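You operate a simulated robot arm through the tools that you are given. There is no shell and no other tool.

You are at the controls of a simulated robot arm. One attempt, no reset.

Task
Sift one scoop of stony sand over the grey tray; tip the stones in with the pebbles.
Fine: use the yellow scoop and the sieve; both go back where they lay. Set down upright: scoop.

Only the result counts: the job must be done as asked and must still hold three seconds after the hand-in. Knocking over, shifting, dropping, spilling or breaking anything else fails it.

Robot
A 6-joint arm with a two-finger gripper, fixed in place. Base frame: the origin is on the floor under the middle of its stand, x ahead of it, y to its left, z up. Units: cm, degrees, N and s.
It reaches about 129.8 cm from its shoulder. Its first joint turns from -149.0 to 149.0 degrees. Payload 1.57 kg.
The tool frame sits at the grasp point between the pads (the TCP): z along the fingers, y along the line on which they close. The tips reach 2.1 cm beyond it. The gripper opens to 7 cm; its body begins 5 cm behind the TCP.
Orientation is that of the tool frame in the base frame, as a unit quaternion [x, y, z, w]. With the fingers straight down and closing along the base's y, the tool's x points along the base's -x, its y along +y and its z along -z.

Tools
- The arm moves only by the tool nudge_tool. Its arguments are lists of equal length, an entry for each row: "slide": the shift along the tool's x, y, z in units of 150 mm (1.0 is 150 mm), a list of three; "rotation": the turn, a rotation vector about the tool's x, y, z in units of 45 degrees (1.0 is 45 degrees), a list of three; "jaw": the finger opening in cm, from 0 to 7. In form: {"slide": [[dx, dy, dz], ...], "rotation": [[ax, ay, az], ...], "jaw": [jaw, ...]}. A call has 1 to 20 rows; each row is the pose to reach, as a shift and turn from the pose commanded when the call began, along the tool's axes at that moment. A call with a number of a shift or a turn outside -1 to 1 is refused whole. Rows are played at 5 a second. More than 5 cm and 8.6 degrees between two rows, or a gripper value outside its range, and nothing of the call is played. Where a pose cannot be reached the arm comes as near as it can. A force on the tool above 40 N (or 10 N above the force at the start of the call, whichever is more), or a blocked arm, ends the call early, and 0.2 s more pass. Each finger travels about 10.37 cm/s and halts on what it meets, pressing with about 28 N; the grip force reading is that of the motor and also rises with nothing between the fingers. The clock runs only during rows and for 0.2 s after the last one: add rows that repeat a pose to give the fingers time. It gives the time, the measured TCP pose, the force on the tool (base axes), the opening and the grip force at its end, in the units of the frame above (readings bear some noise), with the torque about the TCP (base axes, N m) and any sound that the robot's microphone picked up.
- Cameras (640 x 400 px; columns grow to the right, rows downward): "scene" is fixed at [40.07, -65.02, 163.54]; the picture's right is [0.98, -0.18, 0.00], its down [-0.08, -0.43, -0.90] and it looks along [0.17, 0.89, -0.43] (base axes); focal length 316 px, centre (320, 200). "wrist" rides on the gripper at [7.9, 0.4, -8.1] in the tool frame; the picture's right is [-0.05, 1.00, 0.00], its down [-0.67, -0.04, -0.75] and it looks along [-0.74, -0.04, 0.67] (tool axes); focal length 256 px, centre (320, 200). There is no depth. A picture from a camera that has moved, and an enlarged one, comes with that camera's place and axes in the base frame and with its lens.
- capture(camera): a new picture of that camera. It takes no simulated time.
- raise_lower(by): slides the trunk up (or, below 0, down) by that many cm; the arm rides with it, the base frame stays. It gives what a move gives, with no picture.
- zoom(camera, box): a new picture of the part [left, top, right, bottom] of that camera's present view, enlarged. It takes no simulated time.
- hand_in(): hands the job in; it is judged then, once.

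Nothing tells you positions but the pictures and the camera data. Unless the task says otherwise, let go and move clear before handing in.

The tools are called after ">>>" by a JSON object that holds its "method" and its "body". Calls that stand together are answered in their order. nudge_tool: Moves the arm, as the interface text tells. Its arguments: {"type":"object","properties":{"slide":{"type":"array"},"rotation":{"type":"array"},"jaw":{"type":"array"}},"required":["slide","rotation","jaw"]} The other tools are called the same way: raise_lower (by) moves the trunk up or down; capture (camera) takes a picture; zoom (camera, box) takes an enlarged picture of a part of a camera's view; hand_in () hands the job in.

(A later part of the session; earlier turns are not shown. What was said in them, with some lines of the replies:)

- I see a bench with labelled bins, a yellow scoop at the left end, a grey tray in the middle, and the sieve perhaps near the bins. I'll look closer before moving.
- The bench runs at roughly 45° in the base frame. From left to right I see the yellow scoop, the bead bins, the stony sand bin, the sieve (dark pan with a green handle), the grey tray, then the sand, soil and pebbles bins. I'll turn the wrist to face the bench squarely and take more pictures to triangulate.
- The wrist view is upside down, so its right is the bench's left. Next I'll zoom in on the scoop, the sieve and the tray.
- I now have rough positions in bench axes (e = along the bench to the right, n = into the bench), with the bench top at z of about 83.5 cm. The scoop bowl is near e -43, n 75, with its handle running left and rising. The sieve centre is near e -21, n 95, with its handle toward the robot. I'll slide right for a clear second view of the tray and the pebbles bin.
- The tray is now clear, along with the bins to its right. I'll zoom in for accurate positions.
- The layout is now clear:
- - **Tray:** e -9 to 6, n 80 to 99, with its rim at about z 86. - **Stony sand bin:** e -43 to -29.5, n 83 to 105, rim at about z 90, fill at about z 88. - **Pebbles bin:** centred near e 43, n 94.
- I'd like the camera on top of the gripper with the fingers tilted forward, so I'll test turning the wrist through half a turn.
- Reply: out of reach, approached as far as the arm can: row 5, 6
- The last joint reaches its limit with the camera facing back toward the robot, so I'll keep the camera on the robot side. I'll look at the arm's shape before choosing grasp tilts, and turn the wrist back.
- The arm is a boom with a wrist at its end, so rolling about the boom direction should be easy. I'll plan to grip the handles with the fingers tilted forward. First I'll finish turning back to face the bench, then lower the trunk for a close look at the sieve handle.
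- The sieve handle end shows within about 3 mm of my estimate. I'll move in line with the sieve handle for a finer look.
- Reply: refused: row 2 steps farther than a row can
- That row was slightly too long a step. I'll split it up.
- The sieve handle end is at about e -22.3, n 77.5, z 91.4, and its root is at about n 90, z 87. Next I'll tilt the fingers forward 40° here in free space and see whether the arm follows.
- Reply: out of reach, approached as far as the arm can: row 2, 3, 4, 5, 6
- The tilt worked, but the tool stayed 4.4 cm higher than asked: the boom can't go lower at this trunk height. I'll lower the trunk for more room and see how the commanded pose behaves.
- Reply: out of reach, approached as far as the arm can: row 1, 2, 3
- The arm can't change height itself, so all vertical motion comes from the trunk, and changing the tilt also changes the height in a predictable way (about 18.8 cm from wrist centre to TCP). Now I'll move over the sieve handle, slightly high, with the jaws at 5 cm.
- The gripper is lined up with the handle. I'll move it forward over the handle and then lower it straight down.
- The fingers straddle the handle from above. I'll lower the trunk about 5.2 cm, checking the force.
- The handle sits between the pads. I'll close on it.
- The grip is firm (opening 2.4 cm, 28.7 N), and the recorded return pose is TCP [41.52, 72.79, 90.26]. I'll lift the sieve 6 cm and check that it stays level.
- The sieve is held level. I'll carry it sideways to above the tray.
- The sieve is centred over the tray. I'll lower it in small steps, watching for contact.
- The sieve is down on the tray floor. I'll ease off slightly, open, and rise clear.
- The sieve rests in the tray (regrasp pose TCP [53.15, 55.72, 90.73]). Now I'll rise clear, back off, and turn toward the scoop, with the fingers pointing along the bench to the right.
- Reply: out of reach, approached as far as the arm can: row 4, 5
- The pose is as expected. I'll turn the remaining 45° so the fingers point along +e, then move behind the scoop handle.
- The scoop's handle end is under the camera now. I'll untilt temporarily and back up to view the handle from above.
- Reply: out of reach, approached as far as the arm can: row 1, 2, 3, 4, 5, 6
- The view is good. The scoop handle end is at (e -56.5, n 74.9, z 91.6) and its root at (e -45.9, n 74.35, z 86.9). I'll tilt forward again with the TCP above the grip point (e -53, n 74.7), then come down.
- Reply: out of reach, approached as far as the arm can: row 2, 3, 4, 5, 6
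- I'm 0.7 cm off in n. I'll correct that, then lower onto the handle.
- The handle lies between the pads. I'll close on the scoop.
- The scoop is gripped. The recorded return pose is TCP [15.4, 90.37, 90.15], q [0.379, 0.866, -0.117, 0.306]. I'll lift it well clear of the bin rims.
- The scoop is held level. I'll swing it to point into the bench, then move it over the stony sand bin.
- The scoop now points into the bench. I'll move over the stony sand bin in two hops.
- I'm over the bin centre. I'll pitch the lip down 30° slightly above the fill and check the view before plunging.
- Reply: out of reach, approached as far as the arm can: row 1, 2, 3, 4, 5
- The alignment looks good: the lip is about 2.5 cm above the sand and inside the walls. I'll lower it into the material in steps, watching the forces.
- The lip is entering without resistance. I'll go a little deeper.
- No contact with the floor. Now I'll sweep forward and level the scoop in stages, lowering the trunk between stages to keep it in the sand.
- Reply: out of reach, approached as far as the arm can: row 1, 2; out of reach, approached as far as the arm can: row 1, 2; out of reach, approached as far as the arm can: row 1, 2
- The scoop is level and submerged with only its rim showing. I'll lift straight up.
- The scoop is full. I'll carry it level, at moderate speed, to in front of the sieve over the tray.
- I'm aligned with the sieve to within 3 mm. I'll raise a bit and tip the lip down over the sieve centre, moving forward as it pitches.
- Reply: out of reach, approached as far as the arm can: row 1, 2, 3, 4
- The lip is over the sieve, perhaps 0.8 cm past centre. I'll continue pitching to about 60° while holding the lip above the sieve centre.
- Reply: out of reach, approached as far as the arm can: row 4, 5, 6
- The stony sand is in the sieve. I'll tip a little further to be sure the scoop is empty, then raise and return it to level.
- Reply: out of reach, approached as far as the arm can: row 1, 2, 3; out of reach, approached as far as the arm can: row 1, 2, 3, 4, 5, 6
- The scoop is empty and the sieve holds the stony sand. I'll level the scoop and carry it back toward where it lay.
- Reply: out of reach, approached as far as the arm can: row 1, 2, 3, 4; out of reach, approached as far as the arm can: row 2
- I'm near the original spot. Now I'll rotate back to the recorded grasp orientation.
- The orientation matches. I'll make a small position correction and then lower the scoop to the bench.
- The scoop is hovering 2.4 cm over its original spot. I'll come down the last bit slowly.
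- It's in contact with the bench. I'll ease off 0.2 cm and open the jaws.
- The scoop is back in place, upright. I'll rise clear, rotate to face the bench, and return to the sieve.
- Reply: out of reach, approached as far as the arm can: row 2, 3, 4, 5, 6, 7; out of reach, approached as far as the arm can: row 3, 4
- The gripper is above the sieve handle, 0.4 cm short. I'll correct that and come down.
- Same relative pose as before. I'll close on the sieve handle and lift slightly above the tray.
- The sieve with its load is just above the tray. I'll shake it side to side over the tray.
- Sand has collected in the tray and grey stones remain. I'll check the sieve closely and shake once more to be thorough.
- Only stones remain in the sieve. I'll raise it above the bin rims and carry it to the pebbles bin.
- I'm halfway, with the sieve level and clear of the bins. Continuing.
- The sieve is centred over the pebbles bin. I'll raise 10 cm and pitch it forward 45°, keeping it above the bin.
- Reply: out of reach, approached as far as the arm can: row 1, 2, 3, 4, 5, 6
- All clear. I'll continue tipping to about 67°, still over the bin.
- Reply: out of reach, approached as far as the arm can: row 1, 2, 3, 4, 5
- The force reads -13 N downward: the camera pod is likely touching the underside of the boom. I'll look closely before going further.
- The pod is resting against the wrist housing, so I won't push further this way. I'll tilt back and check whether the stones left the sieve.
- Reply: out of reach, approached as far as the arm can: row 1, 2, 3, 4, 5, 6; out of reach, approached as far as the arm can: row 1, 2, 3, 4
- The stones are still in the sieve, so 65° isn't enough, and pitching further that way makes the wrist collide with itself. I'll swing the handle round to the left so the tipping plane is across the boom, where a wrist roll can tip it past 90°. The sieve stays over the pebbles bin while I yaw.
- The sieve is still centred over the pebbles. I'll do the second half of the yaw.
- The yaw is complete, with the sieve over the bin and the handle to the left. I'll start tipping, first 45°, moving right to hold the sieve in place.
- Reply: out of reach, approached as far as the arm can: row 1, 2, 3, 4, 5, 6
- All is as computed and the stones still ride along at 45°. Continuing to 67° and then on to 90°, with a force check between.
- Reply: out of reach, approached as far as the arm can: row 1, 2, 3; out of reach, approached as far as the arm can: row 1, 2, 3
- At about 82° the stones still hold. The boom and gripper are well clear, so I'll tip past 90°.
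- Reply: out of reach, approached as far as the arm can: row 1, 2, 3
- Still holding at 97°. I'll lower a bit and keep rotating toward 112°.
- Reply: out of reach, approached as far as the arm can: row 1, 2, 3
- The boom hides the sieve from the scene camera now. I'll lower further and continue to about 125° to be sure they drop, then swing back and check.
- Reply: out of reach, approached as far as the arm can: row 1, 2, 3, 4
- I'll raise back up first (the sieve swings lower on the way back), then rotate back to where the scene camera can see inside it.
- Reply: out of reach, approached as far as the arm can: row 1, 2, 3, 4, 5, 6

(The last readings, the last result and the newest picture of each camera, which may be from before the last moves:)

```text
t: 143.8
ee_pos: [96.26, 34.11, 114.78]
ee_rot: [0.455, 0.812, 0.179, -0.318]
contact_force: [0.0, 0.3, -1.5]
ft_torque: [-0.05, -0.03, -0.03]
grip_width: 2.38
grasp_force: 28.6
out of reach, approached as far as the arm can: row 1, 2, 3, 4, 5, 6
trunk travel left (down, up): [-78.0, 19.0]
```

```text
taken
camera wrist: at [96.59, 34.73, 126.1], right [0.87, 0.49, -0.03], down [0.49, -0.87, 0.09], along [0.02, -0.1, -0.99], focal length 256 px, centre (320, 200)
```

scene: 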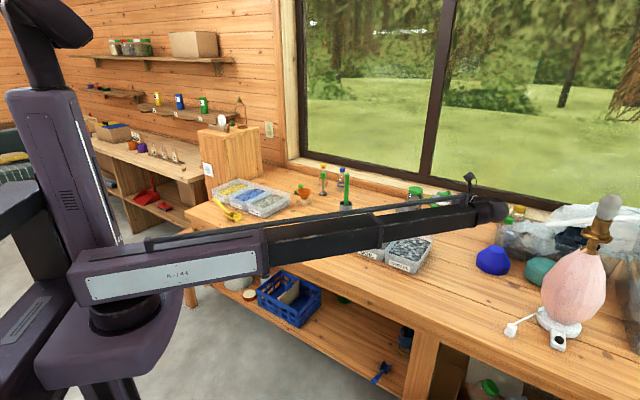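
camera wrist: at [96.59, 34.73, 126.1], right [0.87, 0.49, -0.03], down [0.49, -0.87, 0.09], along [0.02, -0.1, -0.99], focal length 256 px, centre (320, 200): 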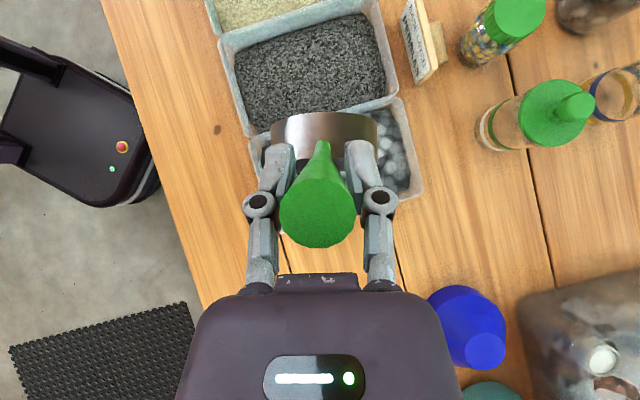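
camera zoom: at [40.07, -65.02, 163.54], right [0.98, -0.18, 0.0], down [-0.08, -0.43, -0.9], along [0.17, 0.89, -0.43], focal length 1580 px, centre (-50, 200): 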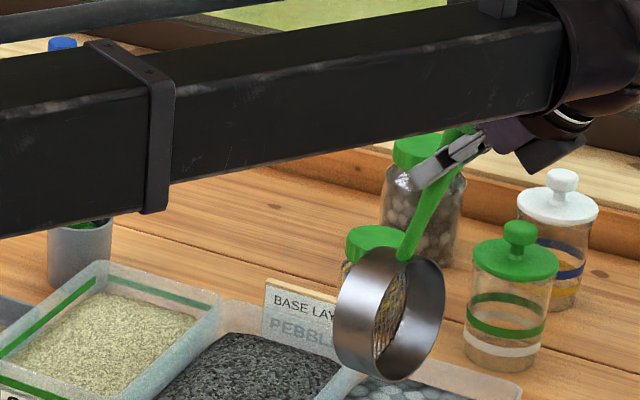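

The sieve is empty: the mesh is clear and the stones went into the pebbles. Now I'll return it to level by the reverse path.

>>> {"method": "nudge_tool", "body": {"slide": [[0.088, 0, 0.0816], [0.171, 0, 0.1587], [0.256, 0, 0.2375], [0.338, 0, 0.313], [0.4145, 0, 0.384], [0.487, 0, 0.451]], "rotation": [[0, -0.1526, 0], [0, -0.305, 0], [0, -0.458, 0], [0, -0.61, 0], [0, -0.763, 0], [0, -0.9156, 0]], "jaw": [0.5, 0.5, 0.5, 0.5, 0.5, 0.5]}}

>>> {"method": "nudge_tool", "body": {"slide": [[0.09, 0, 0.002], [0.17, 0, 0.004], [0.24, 0, 0.006], [0.2987, 0, 0.008], [0.3447, 0, 0.01], [0.3767, 0, 0.011], [0.3767, 0, 0.011]], "rotation": [[0, -0.1526, 0], [0, -0.305, 0], [0, -0.458, 0], [0, -0.61, 0], [0, -0.763, 0], [0, -0.9156, 0], [0, -0.9156, 0]], "jaw": [0.5, 0.5, 0.5, 0.5, 0.5, 0.5, 0.5]}}

>>> {"method": "capture", "body": {"camera": "wrist"}}

>>> {"method": "zoom", "body": {"camera": "scene", "box": [310, 150, 470, 280]}}

```text
t: 145.2
ee_pos: [91.25, 42.64, 109.86]
ee_rot: [0.489, 0.872, 0.008, -0.012]
contact_force: [-0.9, -0.2, -1.4]
ft_torque: [0.06, 0.04, -0.01]
grip_width: 2.41
grasp_force: 28.1
out of reach, approached as far as the arm can: row 1, 2, 3, 4, 5, 6
trunk travel left (down, up): [-78.0, 19.0]
```

```text
t: 146.8
ee_pos: [88.44, 47.28, 114.07]
ee_rot: [0.461, 0.821, -0.165, 0.295]
contact_force: [-0.5, 0.4, -0.7]
ft_torque: [0.22, 0.11, 0.02]
grip_width: 2.4
grasp_force: 27.8
out of reach, approached as far as the arm can: row 2, 3, 4, 5, 6, 7
trunk travel left (down, up): [-78.0, 19.0]
```

```text
taken
camera wrist: at [82.87, 57.32, 115.26], right [0.87, 0.49, 0.04], down [-0.01, -0.05, 1.0], along [0.49, -0.87, -0.04], focal length 256 px, centre (320, 200)
```

wrist: 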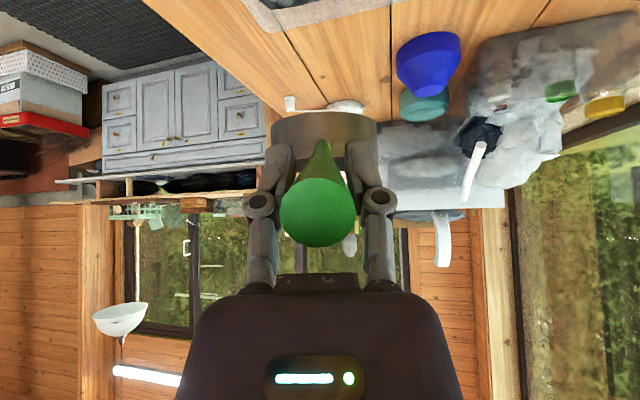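

```text
3.08 times, centred on (390, 215) of scene
camera zoom: at [40.07, -65.02, 163.54], right [0.98, -0.18, 0.0], down [-0.08, -0.43, -0.9], along [0.17, 0.89, -0.43], focal length 972 px, centre (105, 154)
```

zoom: 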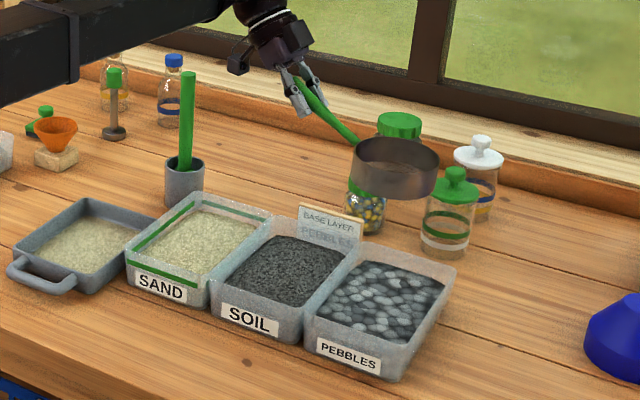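

All is clean around the bins, and the sieve is level and empty. I'll yaw it back the way it came.

>>> {"method": "nudge_tool", "body": {"slide": [[-0.0058, -0.1193, 0.0048], [-0.0229, -0.2371, 0.0192], [-0.0513, -0.3509, 0.043], [-0.0903, -0.4593, 0.0758], [-0.1395, -0.5603, 0.1171], [-0.1979, -0.6526, 0.1662], [-0.2648, -0.7345, 0.2223]], "rotation": [[-0.1019, 0, -0.1237], [-0.2038, 0, -0.2474], [-0.3057, 0, -0.3711], [-0.4076, 0, -0.4948], [-0.5095, 0, -0.6185], [-0.6114, 0, -0.7422], [-0.7133, 0, -0.8659]], "jaw": [0.5, 0.5, 0.5, 0.5, 0.5, 0.5, 0.5]}}

>>> {"method": "nudge_tool", "body": {"slide": [[-0.0058, -0.1193, 0.0048], [-0.0229, -0.2371, 0.0192], [-0.0513, -0.3509, 0.043], [-0.0903, -0.4593, 0.0758], [-0.1395, -0.5603, 0.1171], [-0.1979, -0.6526, 0.1662], [-0.2648, -0.7345, 0.2223], [-0.2648, -0.7345, 0.2223]], "rotation": [[-0.1019, 0, -0.1237], [-0.2038, 0, -0.2474], [-0.3057, 0, -0.3711], [-0.4076, 0, -0.4948], [-0.5095, 0, -0.6185], [-0.6114, 0, -0.7422], [-0.7133, 0, -0.8659], [-0.7133, 0, -0.8659]], "jaw": [0.5, 0.5, 0.5, 0.5, 0.5, 0.5, 0.5, 0.5]}}

>>> {"method": "capture", "body": {"camera": "wrist"}}

```text
t: 148.4
ee_pos: [81.71, 37.17, 114.26]
ee_rot: [0.064, 0.939, -0.023, 0.337]
contact_force: [1.0, 0.2, -1.9]
ft_torque: [-0.01, 0.26, -0.01]
grip_width: 2.41
grasp_force: 28.3
trunk travel left (down, up): [-78.0, 19.0]
```

```text
t: 150.2
ee_pos: [85.19, 25.59, 114.16]
ee_rot: [-0.341, 0.877, 0.123, 0.316]
contact_force: [-0.1, 0.7, -1.3]
ft_torque: [-0.15, 0.14, 0.01]
grip_width: 2.41
grasp_force: 28.1
trunk travel left (down, up): [-78.0, 19.0]
```

```text
taken
camera wrist: at [76.52, 18.38, 115.28], right [-0.64, 0.76, 0.03], down [0.05, 0.0, 1.0], along [0.76, 0.65, -0.04], focal length 256 px, centre (320, 200)
```

wrist: 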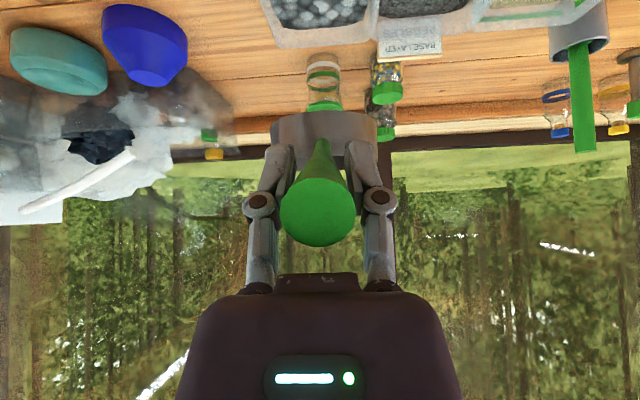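

The orientation is back to the sieve's original. I'll carry it left along the bench to its place.

>>> {"method": "nudge_tool", "body": {"slide": [[0.0074, 0.284, -0.0059], [0.0148, 0.569, -0.0117], [0.0222, 0.853, -0.0176]], "rotation": [[0, 0, 0], [0, 0, 0], [0, 0, 0]], "jaw": [0.5, 0.5, 0.5]}}

>>> {"method": "nudge_tool", "body": {"slide": [[0.0074, 0.284, -0.0059], [0.0148, 0.569, -0.0117], [0.0222, 0.853, -0.0176]], "rotation": [[0, 0, 0], [0, 0, 0], [0, 0, 0]], "jaw": [0.5, 0.5, 0.5]}}

>>> {"method": "nudge_tool", "body": {"slide": [[0.0074, 0.284, -0.0059], [0.0148, 0.569, -0.0117], [0.0222, 0.853, -0.0176]], "rotation": [[0, 0, 0], [0, 0, 0], [0, 0, 0]], "jaw": [0.5, 0.5, 0.5]}}

>>> {"method": "nudge_tool", "body": {"slide": [[0.0074, 0.284, -0.0059], [0.0148, 0.569, -0.0117], [0.0222, 0.853, -0.0176]], "rotation": [[0, 0, 0], [0, 0, 0], [0, 0, 0]], "jaw": [0.5, 0.5, 0.5]}}

>>> {"method": "nudge_tool", "body": {"slide": [[0.0074, 0.284, -0.0059], [0.0148, 0.569, -0.0117], [0.0222, 0.853, -0.0176], [0.0222, 0.853, -0.0176]], "rotation": [[0, 0, 0], [0, 0, 0], [0, 0, 0], [0, 0, 0]], "jaw": [0.5, 0.5, 0.5, 0.5]}}

>>> {"method": "capture", "body": {"camera": "wrist"}}

>>> {"method": "capture", "body": {"camera": "scene"}}

```text
t: 151.0
ee_pos: [76.18, 34.74, 114.13]
ee_rot: [-0.339, 0.878, 0.121, 0.316]
contact_force: [0.6, -0.2, -1.2]
ft_torque: [-0.16, 0.18, 0.0]
grip_width: 2.41
grasp_force: 27.9
trunk travel left (down, up): [-78.0, 19.0]
```

```text
t: 151.8
ee_pos: [67.48, 43.85, 114.15]
ee_rot: [-0.341, 0.877, 0.122, 0.316]
contact_force: [-0.5, -0.3, -1.0]
ft_torque: [-0.18, 0.15, 0.0]
grip_width: 2.39
grasp_force: 27.6
trunk travel left (down, up): [-78.0, 19.0]
```

```text
t: 152.6
ee_pos: [58.56, 53.09, 114.11]
ee_rot: [-0.339, 0.878, 0.121, 0.316]
contact_force: [-0.3, 0.6, -2.3]
ft_torque: [-0.14, 0.17, 0.0]
grip_width: 2.42
grasp_force: 28.4
trunk travel left (down, up): [-78.0, 19.0]
```

```text
t: 153.4
ee_pos: [49.49, 62.28, 114.12]
ee_rot: [-0.34, 0.877, 0.122, 0.315]
contact_force: [0.1, -0.1, -2.1]
ft_torque: [-0.16, 0.16, -0.03]
grip_width: 2.4
grasp_force: 27.7
trunk travel left (down, up): [-78.0, 19.0]
```

```text
t: 154.4
ee_pos: [40.72, 71.27, 114.04]
ee_rot: [-0.34, 0.878, 0.122, 0.315]
contact_force: [0.3, -0.1, -1.7]
ft_torque: [-0.12, 0.17, 0.01]
grip_width: 2.41
grasp_force: 28.1
trunk travel left (down, up): [-78.0, 19.0]
```

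```text
taken
camera wrist: at [32.0, 64.1, 115.27], right [-0.64, 0.77, 0.03], down [0.05, 0.0, 1.0], along [0.76, 0.64, -0.04], focal length 256 px, centre (320, 200)
```

wrist: 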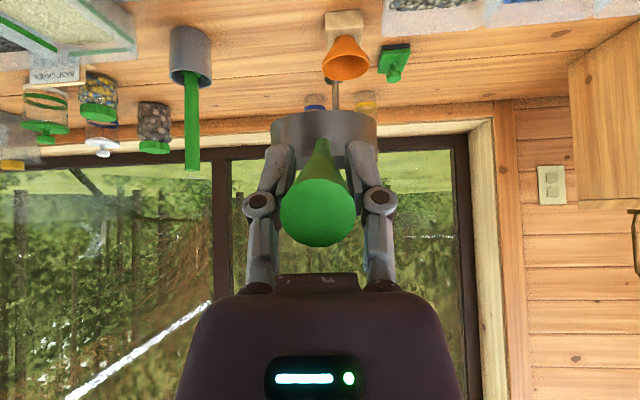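

```text
taken
```

scene: 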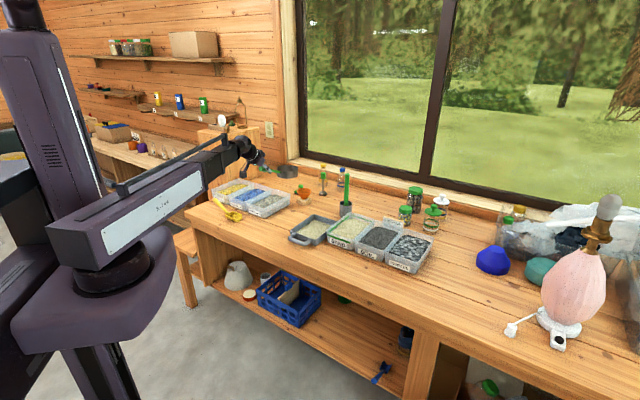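

I'm nearly over the original spot. I'll do the fine alignment to the recorded grasp pose.

>>> {"method": "nudge_tool", "body": {"slide": [[-0.085, 0.0304, 0.0714], [-0.085, 0.0304, 0.0714], [-0.085, 0.0304, 0.0714]], "rotation": [[-0.006, -0.01, -0.0075], [-0.006, -0.01, -0.0075], [-0.006, -0.01, -0.0075]], "jaw": [0.5, 0.5, 0.5]}}

>>> {"method": "raise_lower", "body": {"by": -16}}

>>> {"method": "capture", "body": {"camera": "wrist"}}

>>> {"method": "zoom", "body": {"camera": "scene", "box": [240, 160, 320, 210]}}

```text
t: 155.2
ee_pos: [41.51, 72.85, 114.24]
ee_rot: [-0.344, 0.875, 0.124, 0.318]
contact_force: [0.0, 0.4, -2.0]
ft_torque: [-0.15, 0.16, -0.01]
grip_width: 2.43
grasp_force: 28.5
out of reach, approached as far as the arm can: row 1, 2, 3
trunk travel left (down, up): [-78.0, 19.0]
```

```text
t: 157.0
ee_pos: [41.46, 72.77, 98.08]
ee_rot: [-0.344, 0.875, 0.124, 0.318]
contact_force: [-0.1, -0.5, -1.4]
ft_torque: [-0.14, 0.15, -0.03]
grip_width: 2.38
grasp_force: 28.2
trunk travel left (down, up): [-62.0, 35.0]
```

```text
taken
camera wrist: at [32.92, 65.56, 99.28], right [-0.65, 0.76, 0.03], down [0.05, 0.0, 1.0], along [0.76, 0.65, -0.03], focal length 256 px, centre (320, 200)
```

wrist: 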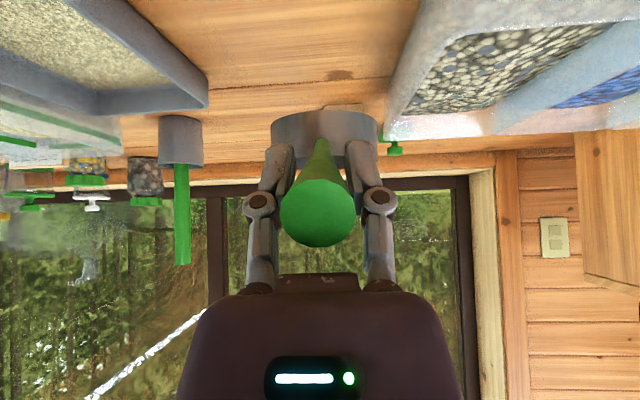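

```text
8.00 times, centred on (280, 185) of scene
camera zoom: at [40.07, -65.02, 163.54], right [0.98, -0.18, 0.0], down [-0.08, -0.43, -0.9], along [0.17, 0.89, -0.43], focal length 2528 px, centre (640, 320)
```

zoom: 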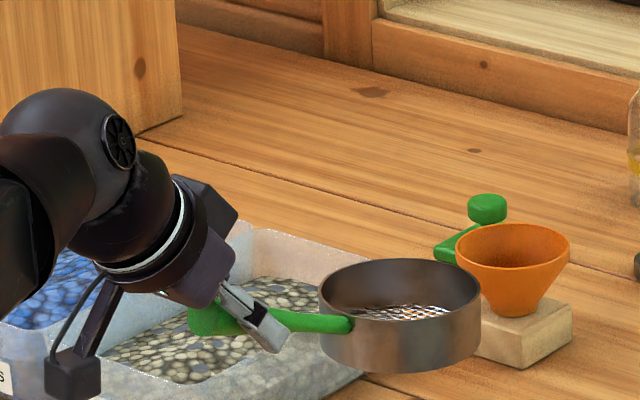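

Position matches the recorded pose within 1 mm. The sieve sits about 3 mm toward -e in the grip, so I'll compensate and lower.

>>> {"method": "nudge_tool", "body": {"slide": [[0, -0.02, 0], [0, -0.02, 0]], "rotation": [[0, 0, 0], [0, 0, 0]], "jaw": [0.5, 0.5]}}

>>> {"method": "raise_lower", "body": {"by": -6.8}}

>>> {"method": "raise_lower", "body": {"by": -0.4}}

>>> {"method": "zoom", "body": {"camera": "scene", "box": [240, 170, 320, 220]}}

```text
t: 157.6
ee_pos: [41.7, 72.62, 98.24]
ee_rot: [-0.343, 0.875, 0.124, 0.318]
contact_force: [-0.1, 0.1, -2.1]
ft_torque: [-0.14, 0.16, 0.04]
grip_width: 2.4
grasp_force: 28.4
trunk travel left (down, up): [-62.0, 35.0]
```

```text
t: 158.7
ee_pos: [41.73, 72.57, 91.41]
ee_rot: [-0.343, 0.875, 0.125, 0.318]
contact_force: [-0.8, -0.3, -1.3]
ft_torque: [-0.15, 0.11, -0.03]
grip_width: 2.43
grasp_force: 28.5
trunk travel left (down, up): [-55.2, 41.8]
```

```text
t: 159.2
ee_pos: [41.64, 72.54, 91.06]
ee_rot: [-0.344, 0.874, 0.125, 0.319]
contact_force: [1.0, 1.2, 3.0]
ft_torque: [0.46, -0.5, 0.03]
grip_width: 2.39
grasp_force: 28.6
trunk travel left (down, up): [-54.8, 42.2]
```

```text
8.00 times, centred on (280, 195) of scene
camera zoom: at [40.07, -65.02, 163.54], right [0.98, -0.18, 0.0], down [-0.08, -0.43, -0.9], along [0.17, 0.89, -0.43], focal length 2528 px, centre (640, 240)
```

zoom: 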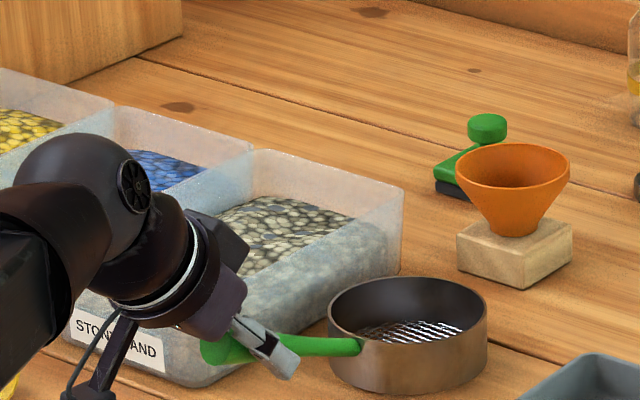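

The far edge touched about 0.8 cm early: the sieve has drooped about 2.4° in the grip. I'll lift slightly, pitch it up 2.4° to make it flat, and set it down again.

>>> {"method": "raise_lower", "body": {"by": 0.5}}

>>> {"method": "nudge_tool", "body": {"slide": [[0, 0, 0], [0, 0, 0]], "rotation": [[0, -0.053, 0], [0, -0.053, 0]], "jaw": [0.5, 0.5]}}

>>> {"method": "raise_lower", "body": {"by": -1.2}}

>>> {"method": "raise_lower", "body": {"by": -0.3}}

>>> {"method": "zoom", "body": {"camera": "scene", "box": [240, 170, 320, 220]}}

```text
t: 159.8
ee_pos: [41.8, 72.66, 91.46]
ee_rot: [-0.344, 0.875, 0.124, 0.317]
contact_force: [-0.1, 1.0, -1.8]
ft_torque: [-0.15, 0.17, -0.01]
grip_width: 2.4
grasp_force: 28.0
trunk travel left (down, up): [-55.3, 41.7]
```

```text
t: 160.4
ee_pos: [41.57, 72.6, 91.97]
ee_rot: [-0.341, 0.868, 0.131, 0.336]
contact_force: [0.1, 0.4, -1.0]
ft_torque: [-0.16, 0.15, 0.01]
grip_width: 2.42
grasp_force: 28.2
out of reach, approached as far as the arm can: row 1, 2
trunk travel left (down, up): [-55.3, 41.7]
```

```text
t: 161.0
ee_pos: [41.7, 72.59, 90.79]
ee_rot: [-0.341, 0.868, 0.131, 0.336]
contact_force: [-0.5, 0.1, -1.4]
ft_torque: [-0.15, 0.2, -0.01]
grip_width: 2.4
grasp_force: 28.2
trunk travel left (down, up): [-54.1, 42.9]
```

```text
t: 161.5
ee_pos: [41.66, 72.53, 90.42]
ee_rot: [-0.342, 0.868, 0.132, 0.336]
contact_force: [0.2, 0.7, -1.6]
ft_torque: [-0.11, 0.19, -0.01]
grip_width: 2.39
grasp_force: 28.3
trunk travel left (down, up): [-53.8, 43.2]
```

```text
8.00 times, centred on (280, 195) of scene
camera zoom: at [40.07, -65.02, 163.54], right [0.98, -0.18, 0.0], down [-0.08, -0.43, -0.9], along [0.17, 0.89, -0.43], focal length 2528 px, centre (640, 240)
```

zoom: 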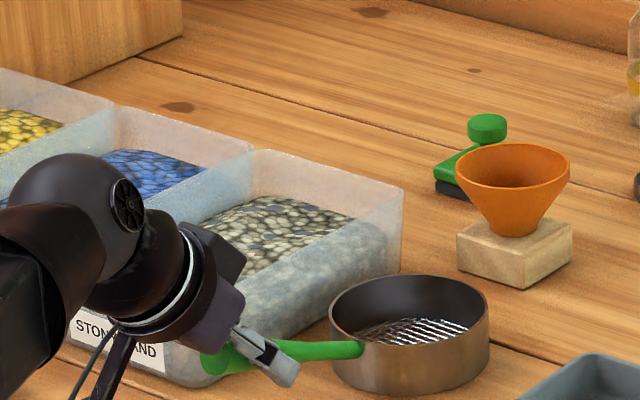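

>>> {"method": "raise_lower", "body": {"by": -0.2}}

>>> {"method": "raise_lower", "body": {"by": -0.2}}

```text
t: 162.0
ee_pos: [41.65, 72.51, 90.22]
ee_rot: [-0.34, 0.868, 0.131, 0.337]
contact_force: [0.3, 0.8, 0.8]
ft_torque: [0.14, -0.1, 0.01]
grip_width: 2.39
grasp_force: 27.7
trunk travel left (down, up): [-53.6, 43.4]
```

```text
t: 162.5
ee_pos: [41.63, 72.59, 90.18]
ee_rot: [-0.34, 0.868, 0.131, 0.337]
contact_force: [-0.9, -1.9, 10.6]
ft_torque: [0.54, -0.55, 0.0]
grip_width: 2.41
grasp_force: 28.0
trunk travel left (down, up): [-53.4, 43.6]
```

It's seated flat. I'll ease off and release the sieve.

>>> {"method": "raise_lower", "body": {"by": 0.2}}

>>> {"method": "nudge_tool", "body": {"slide": [[0, 0, 0], [0, 0, 0], [0, 0, 0], [0, 0, 0], [0, 0, 0]], "rotation": [[0, 0, 0], [0, 0, 0], [0, 0, 0], [0, 0, 0], [0, 0, 0]], "jaw": [3, 4, 5, 5, 5]}}

>>> {"method": "raise_lower", "body": {"by": 10}}

>>> {"method": "zoom", "body": {"camera": "scene", "box": [240, 170, 320, 220]}}

>>> {"method": "capture", "body": {"camera": "wrist"}}

```text
t: 163.1
ee_pos: [41.66, 72.6, 90.27]
ee_rot: [-0.341, 0.868, 0.131, 0.335]
contact_force: [-0.1, 0.6, -1.4]
ft_torque: [-0.14, 0.17, 0.0]
grip_width: 2.37
grasp_force: 28.3
trunk travel left (down, up): [-53.6, 43.4]
```

```text
t: 164.3
ee_pos: [41.63, 72.49, 90.27]
ee_rot: [-0.341, 0.868, 0.131, 0.336]
contact_force: [0.1, 0.2, -0.2]
ft_torque: [0.01, -0.01, -0.06]
grip_width: 4.99
grasp_force: 0.0
trunk travel left (down, up): [-53.6, 43.4]
```

```text
t: 165.6
ee_pos: [41.65, 72.56, 100.29]
ee_rot: [-0.34, 0.868, 0.131, 0.336]
contact_force: [0.1, -0.2, -0.1]
ft_torque: [0.02, 0.01, 0.04]
grip_width: 5.0
grasp_force: 0.0
trunk travel left (down, up): [-63.6, 33.4]
```

```text
8.00 times, centred on (280, 195) of scene
camera zoom: at [40.07, -65.02, 163.54], right [0.98, -0.18, 0.0], down [-0.08, -0.43, -0.9], along [0.17, 0.89, -0.43], focal length 2528 px, centre (640, 240)
```

zoom: 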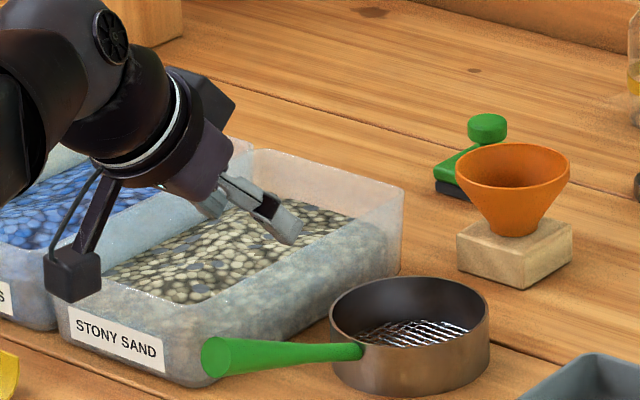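

```text
taken
camera wrist: at [33.07, 65.27, 100.91], right [-0.65, 0.76, 0.03], down [0.02, -0.03, 1.0], along [0.76, 0.65, 0.01], focal length 256 px, centre (320, 200)
```

wrist: 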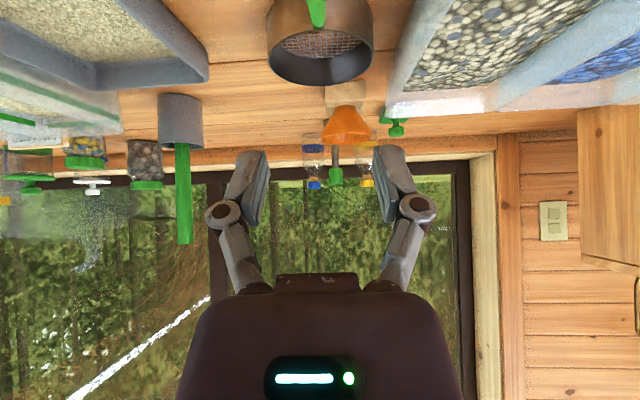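

The sieve is back where it lay, within a few mm. I'll back the arm away and inspect everything.

>>> {"method": "nudge_tool", "body": {"slide": [[0.2, 0, -0.17], [0.4, 0, -0.34], [0.6, 0, -0.51], [0.6, 0, -0.51]], "rotation": [[0, 0, 0], [0, 0, 0], [0, 0, 0], [0, 0, 0]], "jaw": [5, 5, 5, 5]}}

>>> {"method": "raise_lower", "body": {"by": 15}}

>>> {"method": "capture", "body": {"camera": "scene"}}

>>> {"method": "zoom", "body": {"camera": "scene", "box": [190, 150, 350, 250]}}

>>> {"method": "zoom", "body": {"camera": "scene", "box": [290, 180, 450, 280]}}

>>> {"method": "capture", "body": {"camera": "wrist"}}

```text
t: 166.6
ee_pos: [33.08, 64.42, 100.29]
ee_rot: [-0.341, 0.868, 0.131, 0.335]
contact_force: [-0.6, 0.2, -0.4]
ft_torque: [0.01, 0.02, -0.02]
grip_width: 5.02
grasp_force: 0.0
out of reach, approached as far as the arm can: row 3, 4
trunk travel left (down, up): [-63.6, 33.4]
```

```text
t: 168.3
ee_pos: [33.23, 64.44, 115.36]
ee_rot: [-0.34, 0.869, 0.13, 0.336]
contact_force: [0.2, 0.2, 0.1]
ft_torque: [0.0, 0.0, 0.02]
grip_width: 5.02
grasp_force: 0.1
trunk travel left (down, up): [-78.6, 18.4]
```

```text
taken
```

scene: 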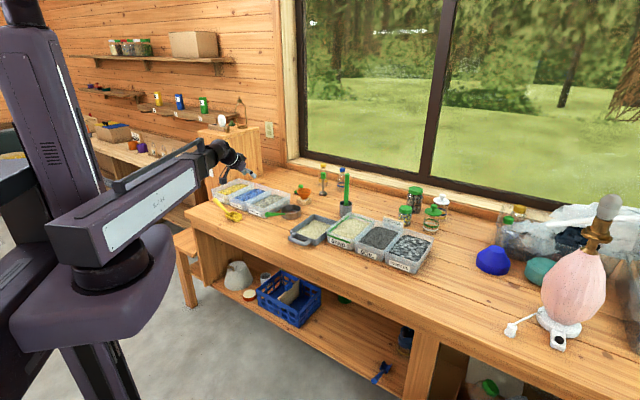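

```text
4.00 times, centred on (270, 200) of scene
camera zoom: at [40.07, -65.02, 163.54], right [0.98, -0.18, 0.0], down [-0.08, -0.43, -0.9], along [0.17, 0.89, -0.43], focal length 1264 px, centre (520, 200)
```

zoom: 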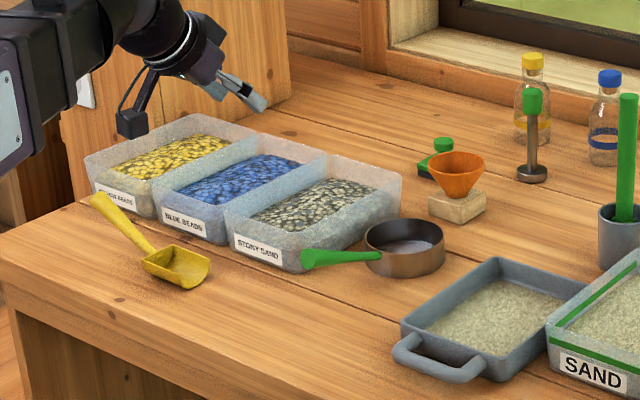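

```text
4.00 times, centred on (370, 230) of scene
camera zoom: at [40.07, -65.02, 163.54], right [0.98, -0.18, 0.0], down [-0.08, -0.43, -0.9], along [0.17, 0.89, -0.43], focal length 1264 px, centre (120, 80)
```

zoom: 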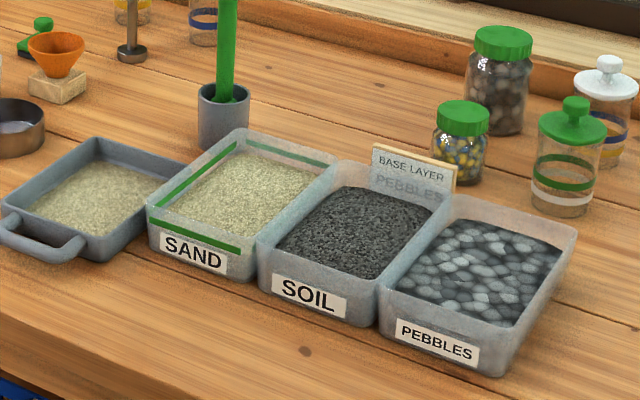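

```text
taken
camera wrist: at [24.53, 57.25, 115.91], right [-0.65, 0.76, 0.03], down [0.02, -0.03, 1.0], along [0.76, 0.65, 0.01], focal length 256 px, centre (320, 200)
```

wrist: 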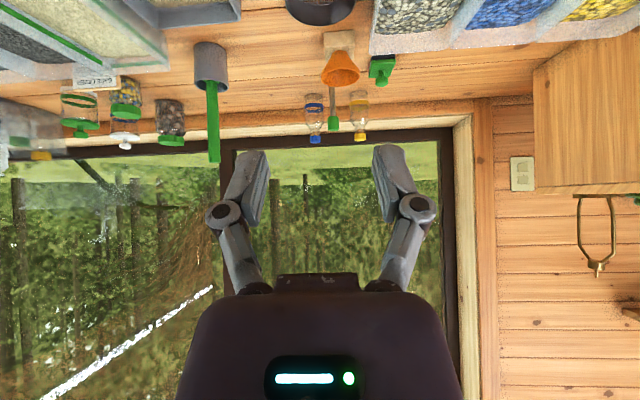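

Everything checks out: sand lies in the grey tray, the pebbles bin is fuller, and the scoop is upright and empty where it lay. The sieve is back beside the stony sand, nothing else has moved or spilled, and the gripper is open and clear, so I'm handing in.

>>> {"method": "hand_in", "body": {}}

```text
The job is handed in.
```

I sifted one scoop of stony sand over the grey tray and tipped the stones in with the pebbles, then handed the job in. I haven't seen the judge's result.

- **Sand:** it is in the grey tray. A second round of shaking left only stones in the sieve.
- **Stones:** the first tip, at about 65°, didn't shift them. I turned the sieve and tipped it to about 125° over the pebbles bin. It came back empty and the bin looked fuller, though the arm hid the moment they fell.
- **Scoop:** it is upright and empty, within about 3 mm of where it lay.
- **Sieve:** it is back beside the stony sand bin, also within about 3 mm.

The last pictures show no spills and nothing else moved. The gripper is open and clear of the bench.
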